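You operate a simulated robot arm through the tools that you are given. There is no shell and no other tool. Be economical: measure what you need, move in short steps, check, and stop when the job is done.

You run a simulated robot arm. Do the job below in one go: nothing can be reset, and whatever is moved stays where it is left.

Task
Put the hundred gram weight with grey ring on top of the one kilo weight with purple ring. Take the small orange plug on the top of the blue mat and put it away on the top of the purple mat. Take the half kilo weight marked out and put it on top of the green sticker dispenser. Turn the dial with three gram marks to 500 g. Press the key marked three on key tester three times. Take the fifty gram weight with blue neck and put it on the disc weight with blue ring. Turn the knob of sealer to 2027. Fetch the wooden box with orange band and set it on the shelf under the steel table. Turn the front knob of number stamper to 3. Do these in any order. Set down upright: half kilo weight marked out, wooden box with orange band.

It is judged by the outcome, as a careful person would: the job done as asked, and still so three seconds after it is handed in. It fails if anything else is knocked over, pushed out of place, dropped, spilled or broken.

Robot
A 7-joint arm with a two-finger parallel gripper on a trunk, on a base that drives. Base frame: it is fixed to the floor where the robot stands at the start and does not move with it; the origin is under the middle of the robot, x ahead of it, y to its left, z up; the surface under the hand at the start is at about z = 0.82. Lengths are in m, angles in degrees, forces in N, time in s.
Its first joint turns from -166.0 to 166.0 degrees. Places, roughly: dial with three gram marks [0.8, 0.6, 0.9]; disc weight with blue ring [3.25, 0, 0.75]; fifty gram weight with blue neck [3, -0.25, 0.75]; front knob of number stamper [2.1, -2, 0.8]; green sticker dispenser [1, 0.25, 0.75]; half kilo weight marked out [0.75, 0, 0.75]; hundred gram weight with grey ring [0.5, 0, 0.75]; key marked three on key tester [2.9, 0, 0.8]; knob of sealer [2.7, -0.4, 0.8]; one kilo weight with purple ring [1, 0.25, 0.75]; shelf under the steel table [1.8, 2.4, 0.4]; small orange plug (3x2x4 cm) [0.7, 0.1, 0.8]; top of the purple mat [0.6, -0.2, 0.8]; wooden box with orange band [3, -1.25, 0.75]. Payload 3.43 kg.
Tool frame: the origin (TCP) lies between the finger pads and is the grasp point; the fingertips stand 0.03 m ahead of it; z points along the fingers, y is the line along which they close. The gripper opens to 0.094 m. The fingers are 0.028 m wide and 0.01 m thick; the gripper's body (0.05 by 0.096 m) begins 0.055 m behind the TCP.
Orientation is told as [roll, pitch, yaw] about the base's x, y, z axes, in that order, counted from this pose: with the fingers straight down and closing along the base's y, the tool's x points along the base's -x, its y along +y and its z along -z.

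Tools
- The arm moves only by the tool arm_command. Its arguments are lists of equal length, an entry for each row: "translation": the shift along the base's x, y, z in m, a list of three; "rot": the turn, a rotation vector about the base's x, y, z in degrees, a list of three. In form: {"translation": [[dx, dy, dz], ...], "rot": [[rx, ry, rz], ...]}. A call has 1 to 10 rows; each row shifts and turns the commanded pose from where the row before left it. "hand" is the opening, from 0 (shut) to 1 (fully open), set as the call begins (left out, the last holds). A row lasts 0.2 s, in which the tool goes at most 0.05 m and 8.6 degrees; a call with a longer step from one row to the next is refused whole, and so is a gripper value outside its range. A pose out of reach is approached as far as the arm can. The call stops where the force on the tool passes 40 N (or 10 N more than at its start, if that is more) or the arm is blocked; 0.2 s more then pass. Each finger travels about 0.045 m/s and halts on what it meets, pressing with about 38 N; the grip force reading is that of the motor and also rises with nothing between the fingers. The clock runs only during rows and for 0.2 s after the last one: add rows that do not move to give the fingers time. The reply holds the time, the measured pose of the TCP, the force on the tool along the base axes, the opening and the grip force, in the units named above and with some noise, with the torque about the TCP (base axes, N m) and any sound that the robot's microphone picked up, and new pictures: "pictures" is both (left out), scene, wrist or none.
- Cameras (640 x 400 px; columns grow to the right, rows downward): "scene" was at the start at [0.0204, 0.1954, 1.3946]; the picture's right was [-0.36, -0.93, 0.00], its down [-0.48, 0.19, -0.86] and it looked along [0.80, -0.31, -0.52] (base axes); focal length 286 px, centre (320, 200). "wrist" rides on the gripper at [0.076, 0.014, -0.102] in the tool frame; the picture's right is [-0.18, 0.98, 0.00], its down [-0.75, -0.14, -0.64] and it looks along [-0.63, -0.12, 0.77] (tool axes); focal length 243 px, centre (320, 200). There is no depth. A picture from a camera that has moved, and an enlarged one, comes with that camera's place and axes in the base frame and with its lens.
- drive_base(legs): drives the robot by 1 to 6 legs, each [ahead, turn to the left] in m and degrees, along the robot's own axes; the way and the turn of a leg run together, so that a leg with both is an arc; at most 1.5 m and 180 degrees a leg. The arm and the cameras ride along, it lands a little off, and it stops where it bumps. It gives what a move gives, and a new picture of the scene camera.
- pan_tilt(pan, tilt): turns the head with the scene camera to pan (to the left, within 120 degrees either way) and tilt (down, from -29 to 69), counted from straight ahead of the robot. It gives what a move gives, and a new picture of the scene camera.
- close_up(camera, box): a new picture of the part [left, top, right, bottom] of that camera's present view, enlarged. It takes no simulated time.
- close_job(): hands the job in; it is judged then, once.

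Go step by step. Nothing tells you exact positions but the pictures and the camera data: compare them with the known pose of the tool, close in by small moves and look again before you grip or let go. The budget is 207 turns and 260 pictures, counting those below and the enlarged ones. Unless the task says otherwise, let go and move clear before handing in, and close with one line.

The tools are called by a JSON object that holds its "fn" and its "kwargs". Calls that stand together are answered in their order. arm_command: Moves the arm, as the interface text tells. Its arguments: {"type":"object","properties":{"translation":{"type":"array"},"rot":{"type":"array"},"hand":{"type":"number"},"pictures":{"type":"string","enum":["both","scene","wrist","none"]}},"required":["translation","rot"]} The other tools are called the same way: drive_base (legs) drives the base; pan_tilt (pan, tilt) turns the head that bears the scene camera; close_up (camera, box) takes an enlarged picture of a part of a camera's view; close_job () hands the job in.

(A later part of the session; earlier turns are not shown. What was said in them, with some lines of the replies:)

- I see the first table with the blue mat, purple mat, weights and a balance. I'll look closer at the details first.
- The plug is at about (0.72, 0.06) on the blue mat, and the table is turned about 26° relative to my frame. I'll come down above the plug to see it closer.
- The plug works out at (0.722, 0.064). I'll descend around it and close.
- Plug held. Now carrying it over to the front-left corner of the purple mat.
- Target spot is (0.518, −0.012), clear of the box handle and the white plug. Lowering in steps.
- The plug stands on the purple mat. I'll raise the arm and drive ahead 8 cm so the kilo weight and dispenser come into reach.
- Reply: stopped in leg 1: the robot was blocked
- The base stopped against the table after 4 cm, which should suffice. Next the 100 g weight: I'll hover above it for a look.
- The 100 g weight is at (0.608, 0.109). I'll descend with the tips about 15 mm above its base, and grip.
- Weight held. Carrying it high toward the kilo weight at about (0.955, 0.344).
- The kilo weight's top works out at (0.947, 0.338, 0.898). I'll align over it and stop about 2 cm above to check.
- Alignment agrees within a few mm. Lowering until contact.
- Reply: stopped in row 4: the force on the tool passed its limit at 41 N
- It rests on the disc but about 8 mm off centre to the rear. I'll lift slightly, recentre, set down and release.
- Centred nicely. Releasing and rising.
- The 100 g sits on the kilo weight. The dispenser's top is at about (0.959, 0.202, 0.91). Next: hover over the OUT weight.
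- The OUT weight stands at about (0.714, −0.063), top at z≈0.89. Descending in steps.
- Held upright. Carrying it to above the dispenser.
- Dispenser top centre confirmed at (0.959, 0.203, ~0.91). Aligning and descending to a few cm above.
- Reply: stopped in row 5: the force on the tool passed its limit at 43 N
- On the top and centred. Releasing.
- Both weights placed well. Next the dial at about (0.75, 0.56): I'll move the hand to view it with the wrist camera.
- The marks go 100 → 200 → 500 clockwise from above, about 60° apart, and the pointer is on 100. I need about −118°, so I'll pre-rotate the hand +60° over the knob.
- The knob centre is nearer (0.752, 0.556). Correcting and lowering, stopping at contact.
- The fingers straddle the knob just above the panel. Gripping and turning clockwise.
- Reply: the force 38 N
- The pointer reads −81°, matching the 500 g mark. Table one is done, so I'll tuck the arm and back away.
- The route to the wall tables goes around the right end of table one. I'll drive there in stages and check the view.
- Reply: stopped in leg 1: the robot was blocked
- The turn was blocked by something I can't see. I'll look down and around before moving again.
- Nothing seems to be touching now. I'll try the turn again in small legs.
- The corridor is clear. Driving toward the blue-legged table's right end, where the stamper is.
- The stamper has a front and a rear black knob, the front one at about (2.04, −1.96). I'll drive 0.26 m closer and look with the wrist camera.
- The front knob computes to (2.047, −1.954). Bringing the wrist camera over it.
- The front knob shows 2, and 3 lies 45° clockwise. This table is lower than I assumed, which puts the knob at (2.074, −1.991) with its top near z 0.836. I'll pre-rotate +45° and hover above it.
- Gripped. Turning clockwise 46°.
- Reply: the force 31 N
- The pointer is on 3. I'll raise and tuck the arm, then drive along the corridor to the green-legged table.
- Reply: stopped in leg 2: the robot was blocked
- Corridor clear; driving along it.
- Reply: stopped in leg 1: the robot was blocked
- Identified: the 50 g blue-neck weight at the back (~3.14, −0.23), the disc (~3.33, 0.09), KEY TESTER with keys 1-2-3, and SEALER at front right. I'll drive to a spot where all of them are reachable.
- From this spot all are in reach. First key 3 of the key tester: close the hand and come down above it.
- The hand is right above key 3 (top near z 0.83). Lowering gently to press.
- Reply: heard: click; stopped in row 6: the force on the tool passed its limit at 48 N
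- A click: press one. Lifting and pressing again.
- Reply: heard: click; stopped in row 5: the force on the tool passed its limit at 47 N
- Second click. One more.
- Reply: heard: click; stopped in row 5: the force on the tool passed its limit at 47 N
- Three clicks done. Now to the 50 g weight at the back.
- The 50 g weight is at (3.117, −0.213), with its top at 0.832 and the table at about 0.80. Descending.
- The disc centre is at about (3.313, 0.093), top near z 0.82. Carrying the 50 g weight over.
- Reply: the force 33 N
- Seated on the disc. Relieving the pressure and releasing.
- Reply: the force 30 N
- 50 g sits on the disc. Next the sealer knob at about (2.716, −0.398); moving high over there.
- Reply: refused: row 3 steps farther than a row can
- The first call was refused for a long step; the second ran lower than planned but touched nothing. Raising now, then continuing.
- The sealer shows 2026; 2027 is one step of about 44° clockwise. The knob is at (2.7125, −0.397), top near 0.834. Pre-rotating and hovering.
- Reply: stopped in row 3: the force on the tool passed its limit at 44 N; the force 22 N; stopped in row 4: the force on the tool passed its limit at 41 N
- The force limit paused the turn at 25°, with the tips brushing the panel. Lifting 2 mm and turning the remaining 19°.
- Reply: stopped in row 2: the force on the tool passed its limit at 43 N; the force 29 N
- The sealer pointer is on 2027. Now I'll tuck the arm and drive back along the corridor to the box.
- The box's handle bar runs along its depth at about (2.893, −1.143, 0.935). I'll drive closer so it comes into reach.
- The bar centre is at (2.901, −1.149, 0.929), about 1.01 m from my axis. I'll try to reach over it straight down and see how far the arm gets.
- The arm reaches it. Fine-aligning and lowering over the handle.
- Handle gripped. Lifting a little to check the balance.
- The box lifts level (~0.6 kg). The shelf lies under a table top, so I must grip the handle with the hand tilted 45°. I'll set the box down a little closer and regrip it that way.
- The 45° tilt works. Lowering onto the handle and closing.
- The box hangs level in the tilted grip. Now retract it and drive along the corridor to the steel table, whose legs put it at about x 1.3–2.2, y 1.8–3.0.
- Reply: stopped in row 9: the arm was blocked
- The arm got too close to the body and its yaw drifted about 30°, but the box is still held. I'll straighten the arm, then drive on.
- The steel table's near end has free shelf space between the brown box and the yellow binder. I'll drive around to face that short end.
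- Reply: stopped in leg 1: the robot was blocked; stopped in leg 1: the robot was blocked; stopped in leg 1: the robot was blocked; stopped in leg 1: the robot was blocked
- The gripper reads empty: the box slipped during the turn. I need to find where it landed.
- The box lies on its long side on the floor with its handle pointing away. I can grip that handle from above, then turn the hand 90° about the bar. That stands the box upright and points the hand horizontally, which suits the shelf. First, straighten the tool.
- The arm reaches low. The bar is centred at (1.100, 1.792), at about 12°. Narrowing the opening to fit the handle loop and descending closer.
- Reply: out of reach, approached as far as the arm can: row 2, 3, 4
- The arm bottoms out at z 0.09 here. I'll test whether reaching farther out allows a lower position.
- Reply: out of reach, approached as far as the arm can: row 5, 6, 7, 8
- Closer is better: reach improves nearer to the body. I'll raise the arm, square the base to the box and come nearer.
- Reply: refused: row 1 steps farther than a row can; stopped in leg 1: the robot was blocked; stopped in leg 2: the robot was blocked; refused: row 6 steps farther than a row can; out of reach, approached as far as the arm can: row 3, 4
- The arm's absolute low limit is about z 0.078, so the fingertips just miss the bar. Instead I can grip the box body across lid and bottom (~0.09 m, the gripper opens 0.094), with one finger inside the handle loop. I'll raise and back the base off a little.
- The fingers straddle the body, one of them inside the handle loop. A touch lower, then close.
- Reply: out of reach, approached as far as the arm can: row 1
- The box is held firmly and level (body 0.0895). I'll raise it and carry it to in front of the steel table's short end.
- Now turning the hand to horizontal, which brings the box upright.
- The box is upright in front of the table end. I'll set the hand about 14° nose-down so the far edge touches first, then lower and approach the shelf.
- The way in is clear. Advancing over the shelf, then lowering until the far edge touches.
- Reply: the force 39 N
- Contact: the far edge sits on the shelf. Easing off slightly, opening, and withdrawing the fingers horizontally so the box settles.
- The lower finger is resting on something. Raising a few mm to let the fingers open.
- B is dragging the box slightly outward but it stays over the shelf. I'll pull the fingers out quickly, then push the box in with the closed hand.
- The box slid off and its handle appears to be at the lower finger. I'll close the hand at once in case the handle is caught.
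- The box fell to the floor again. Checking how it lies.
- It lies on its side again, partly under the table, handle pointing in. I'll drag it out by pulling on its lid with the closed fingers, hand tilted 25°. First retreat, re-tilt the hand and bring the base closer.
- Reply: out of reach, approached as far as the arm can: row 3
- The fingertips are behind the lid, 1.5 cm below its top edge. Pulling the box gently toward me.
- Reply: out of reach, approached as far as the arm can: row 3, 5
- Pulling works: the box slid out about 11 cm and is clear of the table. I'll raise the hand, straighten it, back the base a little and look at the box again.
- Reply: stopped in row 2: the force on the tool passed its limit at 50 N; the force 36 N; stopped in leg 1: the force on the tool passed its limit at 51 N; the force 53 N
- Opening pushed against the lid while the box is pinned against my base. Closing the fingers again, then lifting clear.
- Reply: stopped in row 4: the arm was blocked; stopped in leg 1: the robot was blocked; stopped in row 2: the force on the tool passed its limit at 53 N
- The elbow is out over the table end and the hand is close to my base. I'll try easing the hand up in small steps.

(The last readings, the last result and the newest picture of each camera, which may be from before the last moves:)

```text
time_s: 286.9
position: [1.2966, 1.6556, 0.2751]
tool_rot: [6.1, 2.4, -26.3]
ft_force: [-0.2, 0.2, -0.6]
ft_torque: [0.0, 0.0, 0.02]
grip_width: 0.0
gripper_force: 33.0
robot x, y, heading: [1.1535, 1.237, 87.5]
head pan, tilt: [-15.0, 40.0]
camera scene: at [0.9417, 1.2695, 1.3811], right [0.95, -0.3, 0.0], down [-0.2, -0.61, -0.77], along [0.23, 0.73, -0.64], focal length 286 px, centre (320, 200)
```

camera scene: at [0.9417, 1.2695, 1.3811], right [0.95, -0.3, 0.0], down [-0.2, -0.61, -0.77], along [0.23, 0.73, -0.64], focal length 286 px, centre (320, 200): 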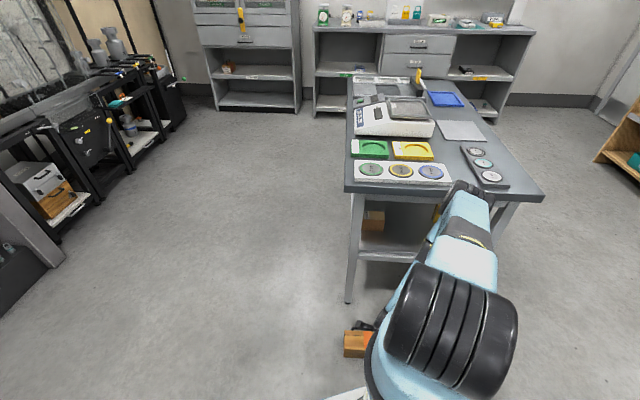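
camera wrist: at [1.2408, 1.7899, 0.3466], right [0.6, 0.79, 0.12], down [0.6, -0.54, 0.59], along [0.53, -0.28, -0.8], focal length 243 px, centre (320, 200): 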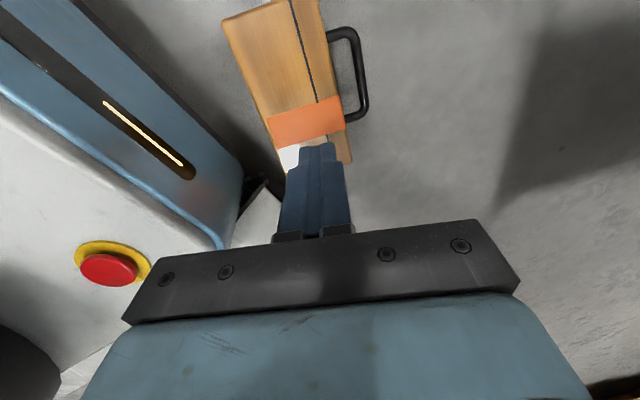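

Freed, and nothing on the table moved. Straightening the hand and viewing the box.

{"fn": "arm_command", "kwargs": {"translation": [[0.0146, 0.03, 0.02], [0.0146, 0.03, 0.02], [0.0146, 0.03, 0.02], [0.0146, 0.03, 0]], "rot": [[-3.3, 0.3, 0], [-3.3, 0.3, 0], [0, 0, 0], [0, 0, 0]], "hand": 1, "pictures": "wrist"}}

```text
time_s: 287.9
position: [1.3556, 1.7739, 0.337]
tool_rot: [-0.1, 0.1, -26.5]
ft_force: [-0.1, -0.2, 0.1]
ft_torque: [0.02, -0.02, 0.02]
grip_width: 0.0863
gripper_force: 0.0
robot x, y, heading: [1.1573, 1.2391, 87.4]
head pan, tilt: [-15.0, 40.0]
camera wrist: at [1.2944, 1.8207, 0.4396], right [0.6, 0.8, 0.0], down [0.61, -0.46, 0.64], along [0.51, -0.39, -0.77], focal length 243 px, centre (320, 200)
```

wrist: 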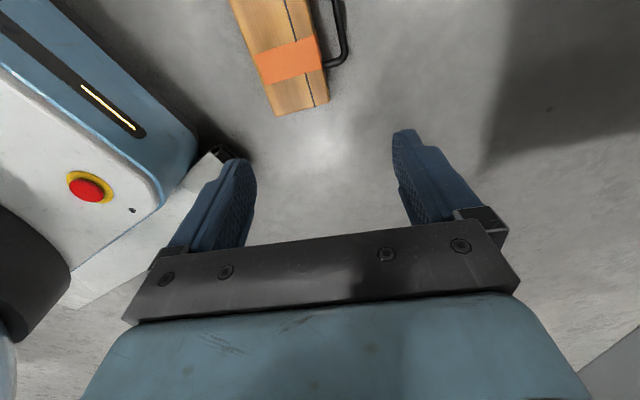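

{"fn": "arm_command", "kwargs": {"translation": [[-0.0115, -0.0034, -0.041], [-0.0115, -0.0034, -0.041], [-0.0115, -0.0034, -0.041], [-0.0115, -0.0034, -0.041], [-0.0115, -0.0034, -0.041]], "rot": [[0, 0, 5], [0, 0, 0], [0, 0, 0], [0, 0, 0], [0, 0, 0]], "hand": 1, "pictures": "wrist"}}

```text
time_s: 289.1
position: [1.2969, 1.7578, 0.1299]
tool_rot: [0.0, 0.0, -21.5]
ft_force: [-0.7, 0.5, 0.7]
ft_torque: [-0.02, 0.01, 0.0]
grip_width: 0.0938
gripper_force: 0.0
robot x, y, heading: [1.1565, 1.2376, 87.5]
head pan, tilt: [-15.0, 40.0]
camera wrist: at [1.2321, 1.7998, 0.2328], right [0.53, 0.85, 0.0], down [0.65, -0.41, 0.64], along [0.54, -0.34, -0.77], focal length 243 px, centre (320, 200)
```

wrist: 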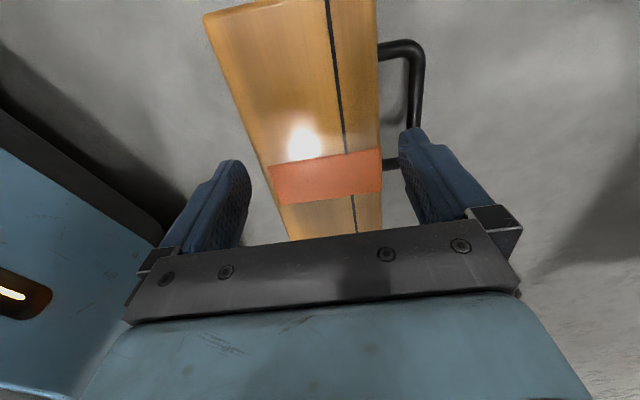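

{"fn": "arm_command", "kwargs": {"translation": [[0.004, -0.0005, -0.015], [0, 0, -0.012], [0, 0, -0.012], [0, 0, 0]], "rot": [[0, 0, 0], [0, 0, 0], [0, 0, 0], [0, 0, 0]], "pictures": "none"}}

{"fn": "arm_command", "kwargs": {"translation": [[0, 0, 0], [0, 0, 0], [0, 0, 0]], "rot": [[0, 0, 0], [0, 0, 0], [0, 0, 0]], "hand": 0, "pictures": "none"}}

{"fn": "arm_command", "kwargs": {"translation": [[0, 0, 0.02], [0, 0, 0.04], [0, 0, 0.04]], "rot": [[0, 0, 0], [0, 0, 0], [0, 0, 0]], "pictures": "wrist"}}

```text
time_s: 290.1
position: [1.3, 1.7555, 0.0916]
tool_rot: [-0.1, -0.1, -21.5]
ft_force: [-0.8, -0.6, 0.2]
ft_torque: [0.02, 0.02, -0.02]
grip_width: 0.094
gripper_force: 0.0
robot x, y, heading: [1.1578, 1.2348, 87.3]
head pan, tilt: [-15.0, 40.0]
```

```text
time_s: 290.9
position: [1.3008, 1.756, 0.0927]
tool_rot: [-0.2, 0.1, -21.5]
ft_force: [-2.4, -14.6, 34.8]
ft_torque: [-1.1, 0.23, -0.05]
grip_width: 0.0849
gripper_force: 38.5
robot x, y, heading: [1.155, 1.2356, 87.4]
head pan, tilt: [-15.0, 40.0]
```

```text
time_s: 291.7
position: [1.3017, 1.7576, 0.1918]
tool_rot: [0.0, 0.0, -21.5]
ft_force: [0.0, 0.4, -5.1]
ft_torque: [0.03, 0.0, 0.0]
grip_width: 0.0847
gripper_force: 37.9
robot x, y, heading: [1.1518, 1.2389, 87.0]
head pan, tilt: [-15.0, 40.0]
camera wrist: at [1.2362, 1.798, 0.2948], right [0.53, 0.85, 0.0], down [0.65, -0.41, 0.64], along [0.54, -0.34, -0.77], focal length 243 px, centre (320, 200)
```

wrist: 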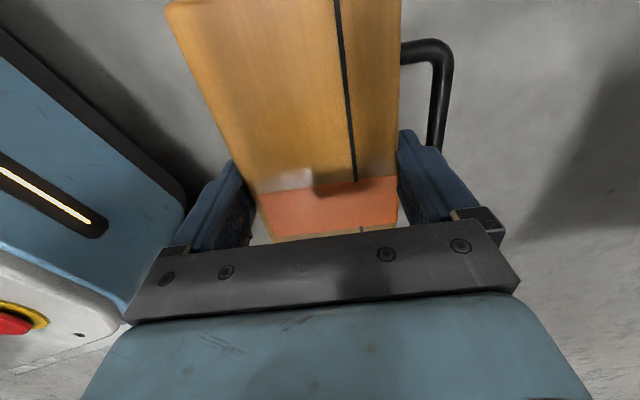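

That grip only caught the rounded edges (0.0847). I'll set it down and regrip a little deeper.

{"fn": "arm_command", "kwargs": {"translation": [[0, 0, -0.045], [0, 0, -0.045], [0, 0, -0.006], [0, 0, -0.003], [0, 0, -0.002]], "rot": [[0, 0, 0], [0, 0, 0], [0, 0, 0], [0, 0, 0], [0, 0, 0]], "pictures": "none"}}

{"fn": "arm_command", "kwargs": {"translation": [[0, 0, 0], [0, 0, 0], [0, 0, -0.006], [0, 0, -0.006], [0, 0, 0]], "rot": [[0, 0, 0], [0, 0, 0], [0, 0, 0], [0, 0, 0], [0, 0, 0]], "hand": 1, "pictures": "none"}}

{"fn": "arm_command", "kwargs": {"translation": [[0, 0, 0], [0, 0, 0], [0, 0, 0]], "rot": [[0, 0, 0], [0, 0, 0], [0, 0, 0]], "hand": 0, "pictures": "none"}}

```text
time_s: 293.0
position: [1.2997, 1.7561, 0.0928]
tool_rot: [-0.1, 0.1, -21.5]
ft_force: [1.1, -0.2, 5.4]
ft_torque: [0.39, -0.2, -0.12]
grip_width: 0.0843
gripper_force: 38.0
robot x, y, heading: [1.1546, 1.2357, 87.5]
head pan, tilt: [-15.0, 40.0]
stopped in row 5: the force on the tool passed its limit at 44 N (the readings are from after the stop); the commanded pose is now the measured one
```

```text
time_s: 294.2
position: [1.3017, 1.7549, 0.0808]
tool_rot: [-0.2, 0.0, -21.5]
ft_force: [-0.4, 0.1, 0.4]
ft_torque: [0.04, 0.01, 0.01]
grip_width: 0.0941
gripper_force: 0.1
robot x, y, heading: [1.1535, 1.2348, 87.4]
head pan, tilt: [-15.0, 40.0]
```

```text
time_s: 295.0
position: [1.302, 1.7548, 0.0797]
tool_rot: [-0.2, 0.0, -21.5]
ft_force: [-1.2, -2.0, 0.1]
ft_torque: [-0.2, 0.21, 0.06]
grip_width: 0.0893
gripper_force: 37.9
robot x, y, heading: [1.1543, 1.2347, 87.1]
head pan, tilt: [-15.0, 40.0]
```

Good grip (0.0893). Lifting and moving to the table end again.

{"fn": "arm_command", "kwargs": {"translation": [[0, 0, 0.02], [0, 0, 0.045], [0, 0, 0.045], [0, 0, 0.045], [0, 0, 0.045], [0, 0, 0.045], [0, 0, 0.045], [0, 0, 0.045], [0, 0, 0.045], [0, 0, 0.045]], "rot": [[0, 0, 0], [0, 0, 0], [0, 0, 0], [0, 0, 0], [0, 0, 0], [0, 0, 0], [0, 0, 0], [0, 0, 0], [0, 0, 0], [0, 0, 0]], "pictures": "none"}}

{"fn": "arm_command", "kwargs": {"translation": [[0.0343, -0.0185, 0.028], [0.0343, -0.0185, 0.028], [0.0343, -0.0185, 0.028], [0.0343, -0.0185, 0.028]], "rot": [[0, 0, -1.1], [0, 0, -1.1], [0, 0, -1.1], [0, 0, -1.1]], "pictures": "none"}}

{"fn": "arm_command", "kwargs": {"translation": [[0, 0, 0], [0, 0, 0], [0, 0, 0], [0, 0, 0], [0, 0, 0], [0, 0, 0], [0, 0, 0], [0, 0, 0], [0, 0, 0], [0, 0, 0]], "rot": [[7.35, -3.58, 0], [7.35, -3.58, 0], [7.35, -3.58, 0], [7.35, -3.58, 0], [7.35, -3.58, 0], [7.35, -3.58, 0], [7.35, -3.58, 0], [7.35, -3.58, 0], [7.35, -3.58, 0], [7.35, -3.58, 0]], "pictures": "none"}}

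```text
time_s: 297.2
position: [1.301, 1.7551, 0.5065]
tool_rot: [-0.2, 0.1, -21.4]
ft_force: [-0.7, 0.2, -6.7]
ft_torque: [-0.03, -0.03, -0.01]
grip_width: 0.0894
gripper_force: 38.2
robot x, y, heading: [1.1567, 1.2392, 87.3]
head pan, tilt: [-15.0, 40.0]
```

```text
time_s: 298.2
position: [1.4403, 1.6825, 0.6175]
tool_rot: [-0.2, 0.1, -25.9]
ft_force: [-0.4, 0.6, -5.6]
ft_torque: [-0.04, 0.02, 0.01]
grip_width: 0.0893
gripper_force: 37.7
robot x, y, heading: [1.1506, 1.2371, 87.3]
head pan, tilt: [-15.0, 40.0]
```

```text
time_s: 300.4
position: [1.4393, 1.6815, 0.6185]
tool_rot: [81.7, 0.0, -25.9]
ft_force: [0.1, 0.5, -5.4]
ft_torque: [-0.18, 0.08, 0.01]
grip_width: 0.0893
gripper_force: 38.1
robot x, y, heading: [1.152, 1.24, 87.2]
head pan, tilt: [-15.0, 40.0]
```

Now to horizontal, and approach above the shelf's front rail.

{"fn": "arm_command", "kwargs": {"translation": [[0.0153, 0.0315, -0.028], [0.0153, 0.0315, -0.028], [0.0153, 0.0315, -0.028], [0.0153, 0.0315, -0.028], [0.0083, 0.017, 0]], "rot": [[7.46, -3.63, 0], [0, 0, 0], [0, 0, 0], [0, 0, 0], [0, 0, 0]], "pictures": "none"}}

{"fn": "close_up", "kwargs": {"camera": "scene", "box": [330, 160, 490, 280]}}

```text
time_s: 301.6
position: [1.5084, 1.825, 0.5065]
tool_rot: [89.9, 0.0, -25.9]
ft_force: [1.2, -0.5, -5.9]
ft_torque: [-0.21, 0.12, 0.0]
grip_width: 0.0891
gripper_force: 38.1
robot x, y, heading: [1.1552, 1.2352, 87.3]
head pan, tilt: [-15.0, 40.0]
```

```text
3.33 times, centred on (410, 220) of scene
camera zoom: at [0.9418, 1.2694, 1.3811], right [0.95, -0.3, 0.0], down [-0.2, -0.61, -0.77], along [0.23, 0.73, -0.64], focal length 954 px, centre (20, 133)
```

zoom: 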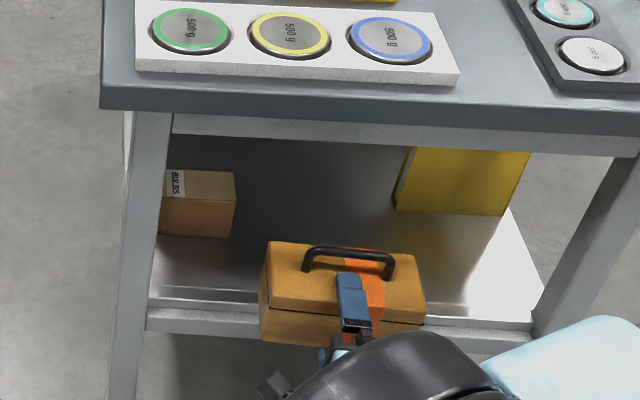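

{"fn": "arm_command", "kwargs": {"translation": [[0, 0, -0.01], [0, 0, -0.005], [0, 0, -0.003], [0, 0, -0.003], [0, 0, -0.003], [0, 0, -0.003]], "rot": [[0, 0, 0], [0, 0, 0], [0, 0, 0], [0, 0, 0], [0, 0, 0], [0, 0, 0]], "pictures": "none"}}

```text
time_s: 303.0
position: [1.5091, 1.8252, 0.4785]
tool_rot: [89.9, -0.1, -26.0]
ft_force: [0.4, 0.6, -4.9]
ft_torque: [-0.17, 0.06, -0.02]
grip_width: 0.0894
gripper_force: 38.0
robot x, y, heading: [1.1548, 1.2369, 87.1]
head pan, tilt: [-15.0, 40.0]
```

{"fn": "arm_command", "kwargs": {"translation": [[0, 0, -0.003], [0, 0, -0.003], [0, 0, -0.003], [0, 0, -0.003], [0, 0, -0.003], [0, 0, -0.003]], "rot": [[0, 0, 0], [0, 0, 0], [0, 0, 0], [0, 0, 0], [0, 0, 0], [0, 0, 0]], "pictures": "none"}}

{"fn": "close_up", "kwargs": {"camera": "scene", "box": [340, 200, 460, 290]}}

```text
time_s: 304.4
position: [1.5078, 1.8256, 0.4614]
tool_rot: [89.9, -0.1, -25.9]
ft_force: [-0.1, 0.0, -5.3]
ft_torque: [-0.19, 0.1, 0.01]
grip_width: 0.0895
gripper_force: 37.5
robot x, y, heading: [1.157, 1.2377, 87.2]
head pan, tilt: [-15.0, 40.0]
```

```text
4.44 times, centred on (400, 245) of scene
camera zoom: at [0.9418, 1.2695, 1.3811], right [0.95, -0.3, 0.0], down [-0.2, -0.61, -0.77], along [0.23, 0.73, -0.64], focal length 1272 px, centre (-36, 0)
```

zoom: 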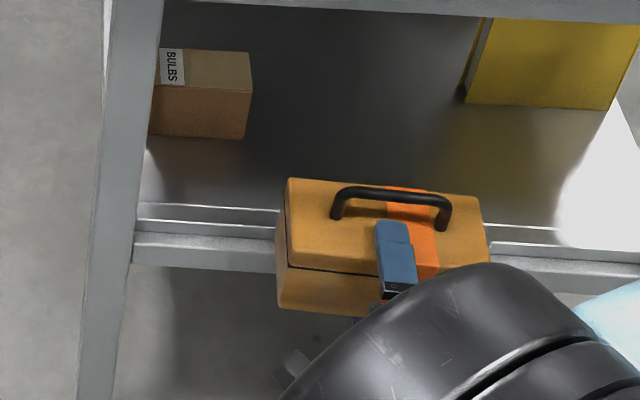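

No lip: the shelf is flat near z 0.415 with its edge around p = 2.375. I'll raise slightly and advance until the lower finger touches the shelf's edge.

{"fn": "arm_command", "kwargs": {"translation": [[0, 0, 0.006], [0.0087, 0.018, 0], [0.0044, 0.009, 0], [0.0018, 0.0036, 0], [0.0018, 0.0036, 0], [0.0018, 0.0036, 0], [0.0018, 0.0036, 0], [0.0018, 0.0036, 0], [0.0018, 0.0036, 0]], "rot": [[0, 0, 0], [0, 0, 0], [0, 0, 0], [0, 0, 0], [0, 0, 0], [0, 0, 0], [0, 0, 0], [0, 0, 0], [0, 0, 0]], "pictures": "none"}}

```text
time_s: 306.4
position: [1.5309, 1.8742, 0.4662]
tool_rot: [89.9, 0.1, -25.9]
ft_force: [-0.5, 0.1, -5.8]
ft_torque: [-0.2, 0.13, 0.01]
grip_width: 0.0893
gripper_force: 37.9
robot x, y, heading: [1.1571, 1.2374, 87.4]
head pan, tilt: [-15.0, 40.0]
```

{"fn": "arm_command", "kwargs": {"translation": [[0, 0, -0.003], [0, 0, -0.003], [0, 0, -0.002], [0, 0, -0.002], [0, 0, -0.002], [0, 0, -0.002], [0, 0, -0.002]], "rot": [[0, 0, 0], [0, 0, 0], [0, 0, 0], [0, 0, 0], [0, 0, 0], [0, 0, 0], [0, 0, 0]], "pictures": "none"}}

```text
time_s: 307.4
position: [1.5328, 1.8745, 0.4608]
tool_rot: [90.4, 0.1, -25.9]
ft_force: [0.1, 0.9, 3.5]
ft_torque: [0.33, -0.14, -0.04]
grip_width: 0.0893
gripper_force: 38.2
robot x, y, heading: [1.1554, 1.241, 87.4]
head pan, tilt: [-15.0, 40.0]
stopped in row 4: the force on the tool passed its limit at 44 N (the readings are from after the stop); the commanded pose is now the measured one
```

Contact: the shelf top is at about 0.415, its edge a little farther in. Raising 1.5 mm and advancing until the lower finger meets the edge.

{"fn": "arm_command", "kwargs": {"translation": [[0, 0, 0.0015], [0.0018, 0.0036, 0], [0.0018, 0.0036, 0], [0.0018, 0.0036, 0], [0.0018, 0.0036, 0], [0.0018, 0.0036, 0], [0.0018, 0.0036, 0], [0.0018, 0.0036, 0]], "rot": [[0, 0, 0], [0, 0, 0], [0, 0, 0], [0, 0, 0], [0, 0, 0], [0, 0, 0], [0, 0, 0], [0, 0, 0]], "pictures": "none"}}

```text
time_s: 309.2
position: [1.5442, 1.8984, 0.4631]
tool_rot: [90.3, 0.0, -25.9]
ft_force: [-4.8, -11.4, 3.2]
ft_torque: [-0.52, -0.03, -0.09]
grip_width: 0.0895
gripper_force: 37.7
robot x, y, heading: [1.1552, 1.235, 87.4]
head pan, tilt: [-15.0, 40.0]
```

The lower finger touches the shelf edge; the box's weight is just inside. Lowering to seat it, then opening.

{"fn": "arm_command", "kwargs": {"translation": [[0, 0, -0.001], [0, 0, -0.001], [0, 0, -0.001]], "rot": [[0, 0, 0], [0, 0, 0], [0, 0, 0]], "pictures": "none"}}

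{"fn": "arm_command", "kwargs": {"translation": [[0, 0, 0], [0, 0, 0]], "rot": [[0, 0, 0], [0, 0, 0]], "hand": 1, "pictures": "none"}}

{"fn": "close_up", "kwargs": {"camera": "scene", "box": [340, 200, 460, 290]}}

```text
time_s: 309.8
position: [1.5458, 1.8978, 0.4622]
tool_rot: [90.6, -0.1, -25.9]
ft_force: [-5.2, -9.2, 11.5]
ft_torque: [-0.33, -0.19, 0.08]
grip_width: 0.0893
gripper_force: 37.5
robot x, y, heading: [1.1587, 1.2356, 87.1]
head pan, tilt: [-15.0, 40.0]
stopped in row 3: the force on the tool passed its limit at 43 N (the readings are from after the stop); the commanded pose is now the measured one
```

```text
time_s: 310.4
position: [1.5446, 1.8994, 0.4619]
tool_rot: [90.5, 0.0, -25.9]
ft_force: [-4.0, -13.1, 7.9]
ft_torque: [-0.36, 0.35, 0.12]
grip_width: 0.0909
gripper_force: 0.0
robot x, y, heading: [1.1536, 1.2336, 87.1]
head pan, tilt: [-15.0, 40.0]
```

```text
4.44 times, centred on (400, 245) of scene
camera zoom: at [0.9415, 1.2687, 1.3811], right [0.95, -0.3, 0.0], down [-0.19, -0.61, -0.77], along [0.23, 0.73, -0.64], focal length 1272 px, centre (-36, 0)
```

zoom: 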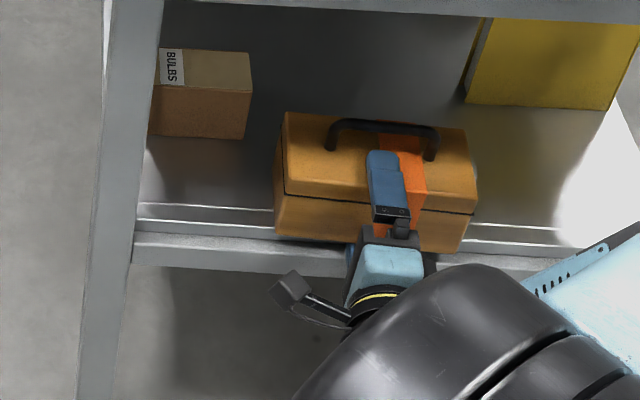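

The box sits upright on the shelf plate, and just below its near part there is a frame rail to catch it. Withdrawing the fingers slowly.

{"fn": "arm_command", "kwargs": {"translation": [[-0.0009, -0.0018, 0], [-0.0022, -0.0045, 0], [-0.0044, -0.009, 0], [-0.0044, -0.009, 0], [-0.0044, -0.009, 0], [-0.0044, -0.009, 0]], "rot": [[0, 0, 0], [0, 0, 0], [0, 0, 0], [0, 0, 0], [0, 0, 0], [0, 0, 0]], "hand": 1, "pictures": "none"}}

{"fn": "close_up", "kwargs": {"camera": "scene", "box": [340, 200, 460, 290]}}

```text
time_s: 311.8
position: [1.5254, 1.8565, 0.4602]
tool_rot: [90.6, -0.2, -26.0]
ft_force: [0.0, 0.0, 0.0]
ft_torque: [0.04, 0.05, 0.0]
grip_width: 0.094
gripper_force: 0.2
robot x, y, heading: [1.1527, 1.2347, 87.2]
head pan, tilt: [-15.0, 40.0]
```

```text
4.44 times, centred on (400, 245) of scene
camera zoom: at [0.9417, 1.2693, 1.3811], right [0.95, -0.3, 0.0], down [-0.2, -0.61, -0.77], along [0.23, 0.73, -0.64], focal length 1272 px, centre (-36, 0)
```

zoom: 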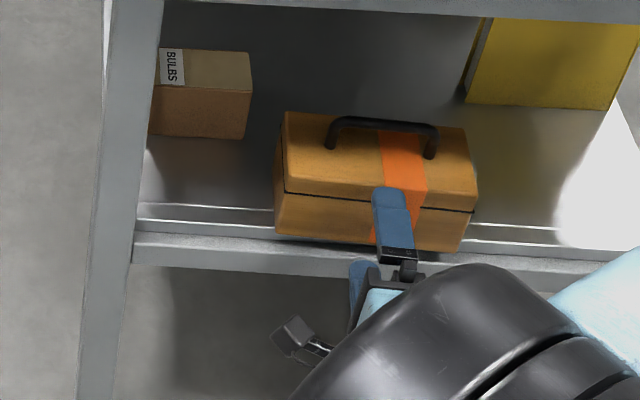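

The box stands upright on the shelf by itself. Now close the fingers and push it gently deeper.

{"fn": "arm_command", "kwargs": {"translation": [[-0.0131, -0.027, 0], [-0.0044, -0.009, 0], [0, 0, 0]], "rot": [[0, 0, 0], [0, 0, 0], [0, 0, 0]], "pictures": "none"}}

{"fn": "arm_command", "kwargs": {"translation": [[0, 0, 0], [0, 0, 0], [0, 0, 0], [0, 0, 0], [0, 0, -0.012], [0, 0, 0]], "rot": [[0, 0, 0], [0, 0, 0], [0, 0, 0], [0, 0, 0], [0, 0, 0], [0, 0, 0]], "hand": 0, "pictures": "none"}}

{"fn": "arm_command", "kwargs": {"translation": [[0.0087, 0.018, 0], [0.0087, 0.018, 0], [0.0044, 0.009, 0], [0.0044, 0.009, 0], [0.0044, 0.009, 0], [0.0044, 0.009, 0], [0.0044, 0.009, 0]], "rot": [[0, 0, 0], [0, 0, 0], [0, 0, 0], [0, 0, 0], [0, 0, 0], [0, 0, 0], [0, 0, 0]], "pictures": "none"}}

{"fn": "close_up", "kwargs": {"camera": "scene", "box": [340, 200, 460, 290]}}

```text
time_s: 312.6
position: [1.507, 1.8213, 0.4618]
tool_rot: [90.5, 0.0, -25.8]
ft_force: [-0.4, 0.3, 0.0]
ft_torque: [0.04, 0.02, 0.02]
grip_width: 0.0945
gripper_force: 0.1
robot x, y, heading: [1.1584, 1.2385, 87.5]
head pan, tilt: [-15.0, 40.0]
```

```text
time_s: 314.0
position: [1.5065, 1.8201, 0.4501]
tool_rot: [90.4, 0.0, -25.9]
ft_force: [-0.7, -0.7, 0.2]
ft_torque: [0.0, -0.01, -0.05]
grip_width: 0.0
gripper_force: 26.5
robot x, y, heading: [1.1552, 1.235, 87.1]
head pan, tilt: [-15.0, 40.0]
```

```text
time_s: 315.6
position: [1.5471, 1.9023, 0.4492]
tool_rot: [90.5, 0.0, -25.9]
ft_force: [-2.5, -1.4, 1.4]
ft_torque: [0.02, 0.0, 0.05]
grip_width: 0.0
gripper_force: 32.9
robot x, y, heading: [1.1567, 1.2355, 87.3]
head pan, tilt: [-15.0, 40.0]
```

```text
4.44 times, centred on (400, 245) of scene
camera zoom: at [0.9417, 1.2692, 1.3811], right [0.95, -0.3, 0.0], down [-0.2, -0.61, -0.77], along [0.23, 0.73, -0.64], focal length 1272 px, centre (-36, 0)
```

zoom: 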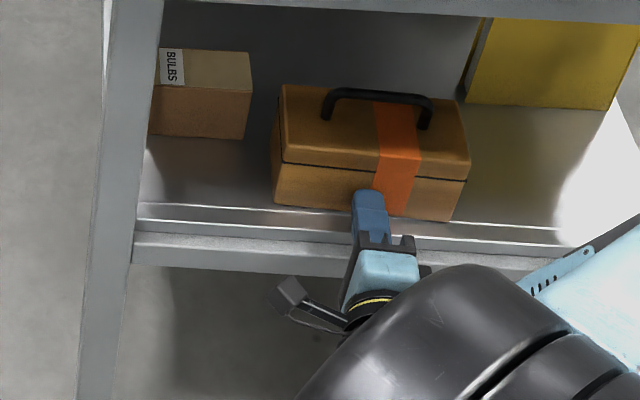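

{"fn": "arm_command", "kwargs": {"translation": [[0.0044, 0.009, 0], [0.0044, 0.009, 0]], "rot": [[0, 0, 0], [0, 0, 0]], "pictures": "none"}}

{"fn": "arm_command", "kwargs": {"translation": [[-0.0087, -0.018, 0], [-0.0175, -0.036, 0.005], [-0.0175, -0.036, 0.01], [-0.0175, -0.036, 0.02], [-0.0175, -0.036, 0.02]], "rot": [[0, 0, 0], [0, 0, 0], [0, 0, 0], [0, 0, 0], [0, 0, 0]], "pictures": "none"}}

{"fn": "close_up", "kwargs": {"camera": "scene", "box": [330, 160, 490, 280]}}

```text
time_s: 316.2
position: [1.5561, 1.9208, 0.4501]
tool_rot: [90.6, -0.1, -25.9]
ft_force: [-1.2, -2.2, 1.6]
ft_torque: [0.01, 0.01, -0.01]
grip_width: 0.0
gripper_force: 32.8
robot x, y, heading: [1.1551, 1.2359, 87.0]
head pan, tilt: [-15.0, 40.0]
```

```text
time_s: 317.4
position: [1.4766, 1.7582, 0.5066]
tool_rot: [90.5, 0.0, -25.9]
ft_force: [-0.1, -0.4, -0.3]
ft_torque: [-0.01, -0.05, -0.01]
grip_width: 0.0
gripper_force: 33.1
robot x, y, heading: [1.1555, 1.2371, 87.2]
head pan, tilt: [-15.0, 40.0]
```

```text
3.33 times, centred on (410, 220) of scene
camera zoom: at [0.9417, 1.2694, 1.3811], right [0.95, -0.3, 0.0], down [-0.2, -0.61, -0.77], along [0.23, 0.73, -0.64], focal length 954 px, centre (20, 133)
```

zoom: 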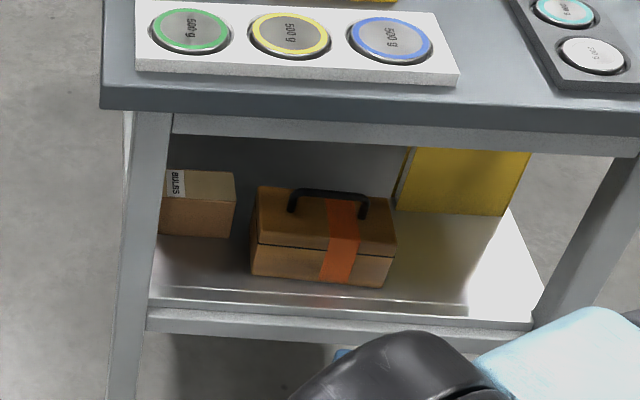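

The box stands upright well inside on the shelf. Finally I'll check table one for any disturbance.

{"fn": "drive_base", "kwargs": {"legs": [[0, 30]]}}

{"fn": "pan_tilt", "kwargs": {"pan": 118, "tilt": 30}}

```text
time_s: 319.5
position: [1.1746, 1.8504, 0.5059]
tool_rot: [90.5, 0.1, 4.0]
ft_force: [0.4, -0.2, -0.1]
ft_torque: [0.01, 0.01, 0.0]
grip_width: 0.0
gripper_force: 33.3
robot x, y, heading: [1.1816, 1.2484, 117.1]
head pan, tilt: [-15.0, 40.0]
camera scene: at [0.981, 1.1742, 1.3811], right [0.98, 0.21, 0.0], down [0.14, -0.63, -0.77], along [-0.16, 0.75, -0.64], focal length 286 px, centre (320, 200)
```

scene: 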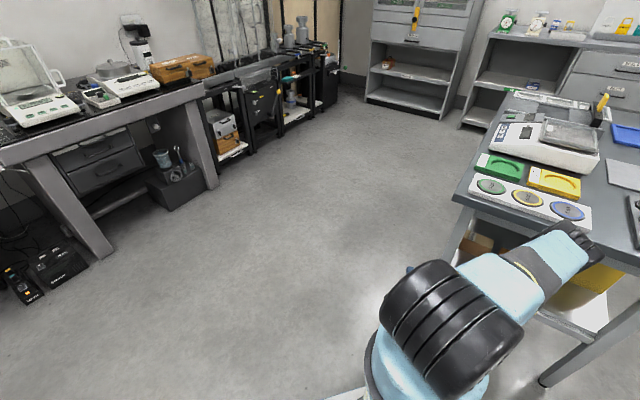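

```text
time_s: 321.6
position: [1.1724, 1.8492, 0.507]
tool_rot: [90.6, 0.1, 4.0]
ft_force: [0.0, -0.1, 0.2]
ft_torque: [0.01, 0.01, 0.01]
grip_width: 0.0
gripper_force: 32.7
robot x, y, heading: [1.1818, 1.2538, 117.2]
head pan, tilt: [118.0, 30.0]
camera scene: at [0.9474, 1.0169, 1.3965], right [-0.82, 0.57, 0.0], down [0.29, 0.41, -0.87], along [-0.49, -0.71, -0.5], focal length 286 px, centre (320, 200)
```

scene: 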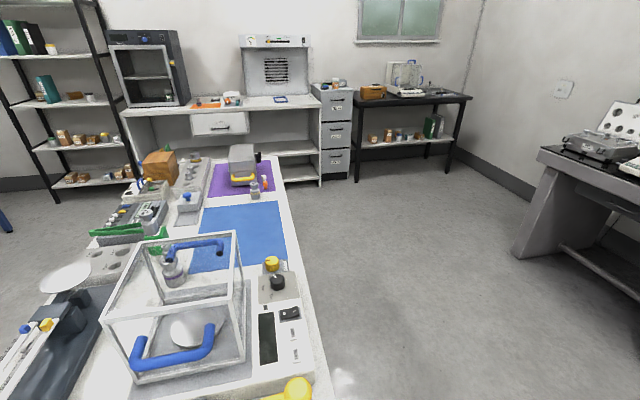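

{"fn": "close_up", "kwargs": {"camera": "scene", "box": [90, 150, 310, 310]}}

```text
2.50 times, centred on (200, 230) of scene
camera zoom: at [0.9474, 1.0169, 1.3965], right [-0.82, 0.57, 0.0], down [0.29, 0.41, -0.87], along [-0.49, -0.71, -0.5], focal length 715 px, centre (620, 125)
```

zoom: 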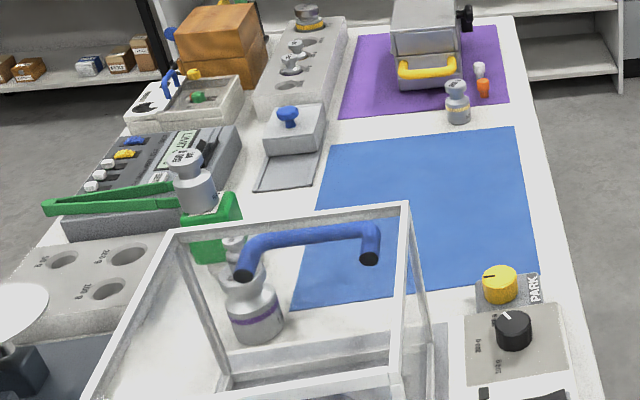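

Everything on table one is still in place and the hand is clear of everything, so I'm handing in.

{"fn": "close_job", "kwargs": {}}

```text
The job is handed in.
```

All nine tasks are done and handed in. The wooden box fell to the floor twice on the way before I stood it upright on the steel table's shelf, and the sealer pointer sits about 3–4° short of the 2027 mark.
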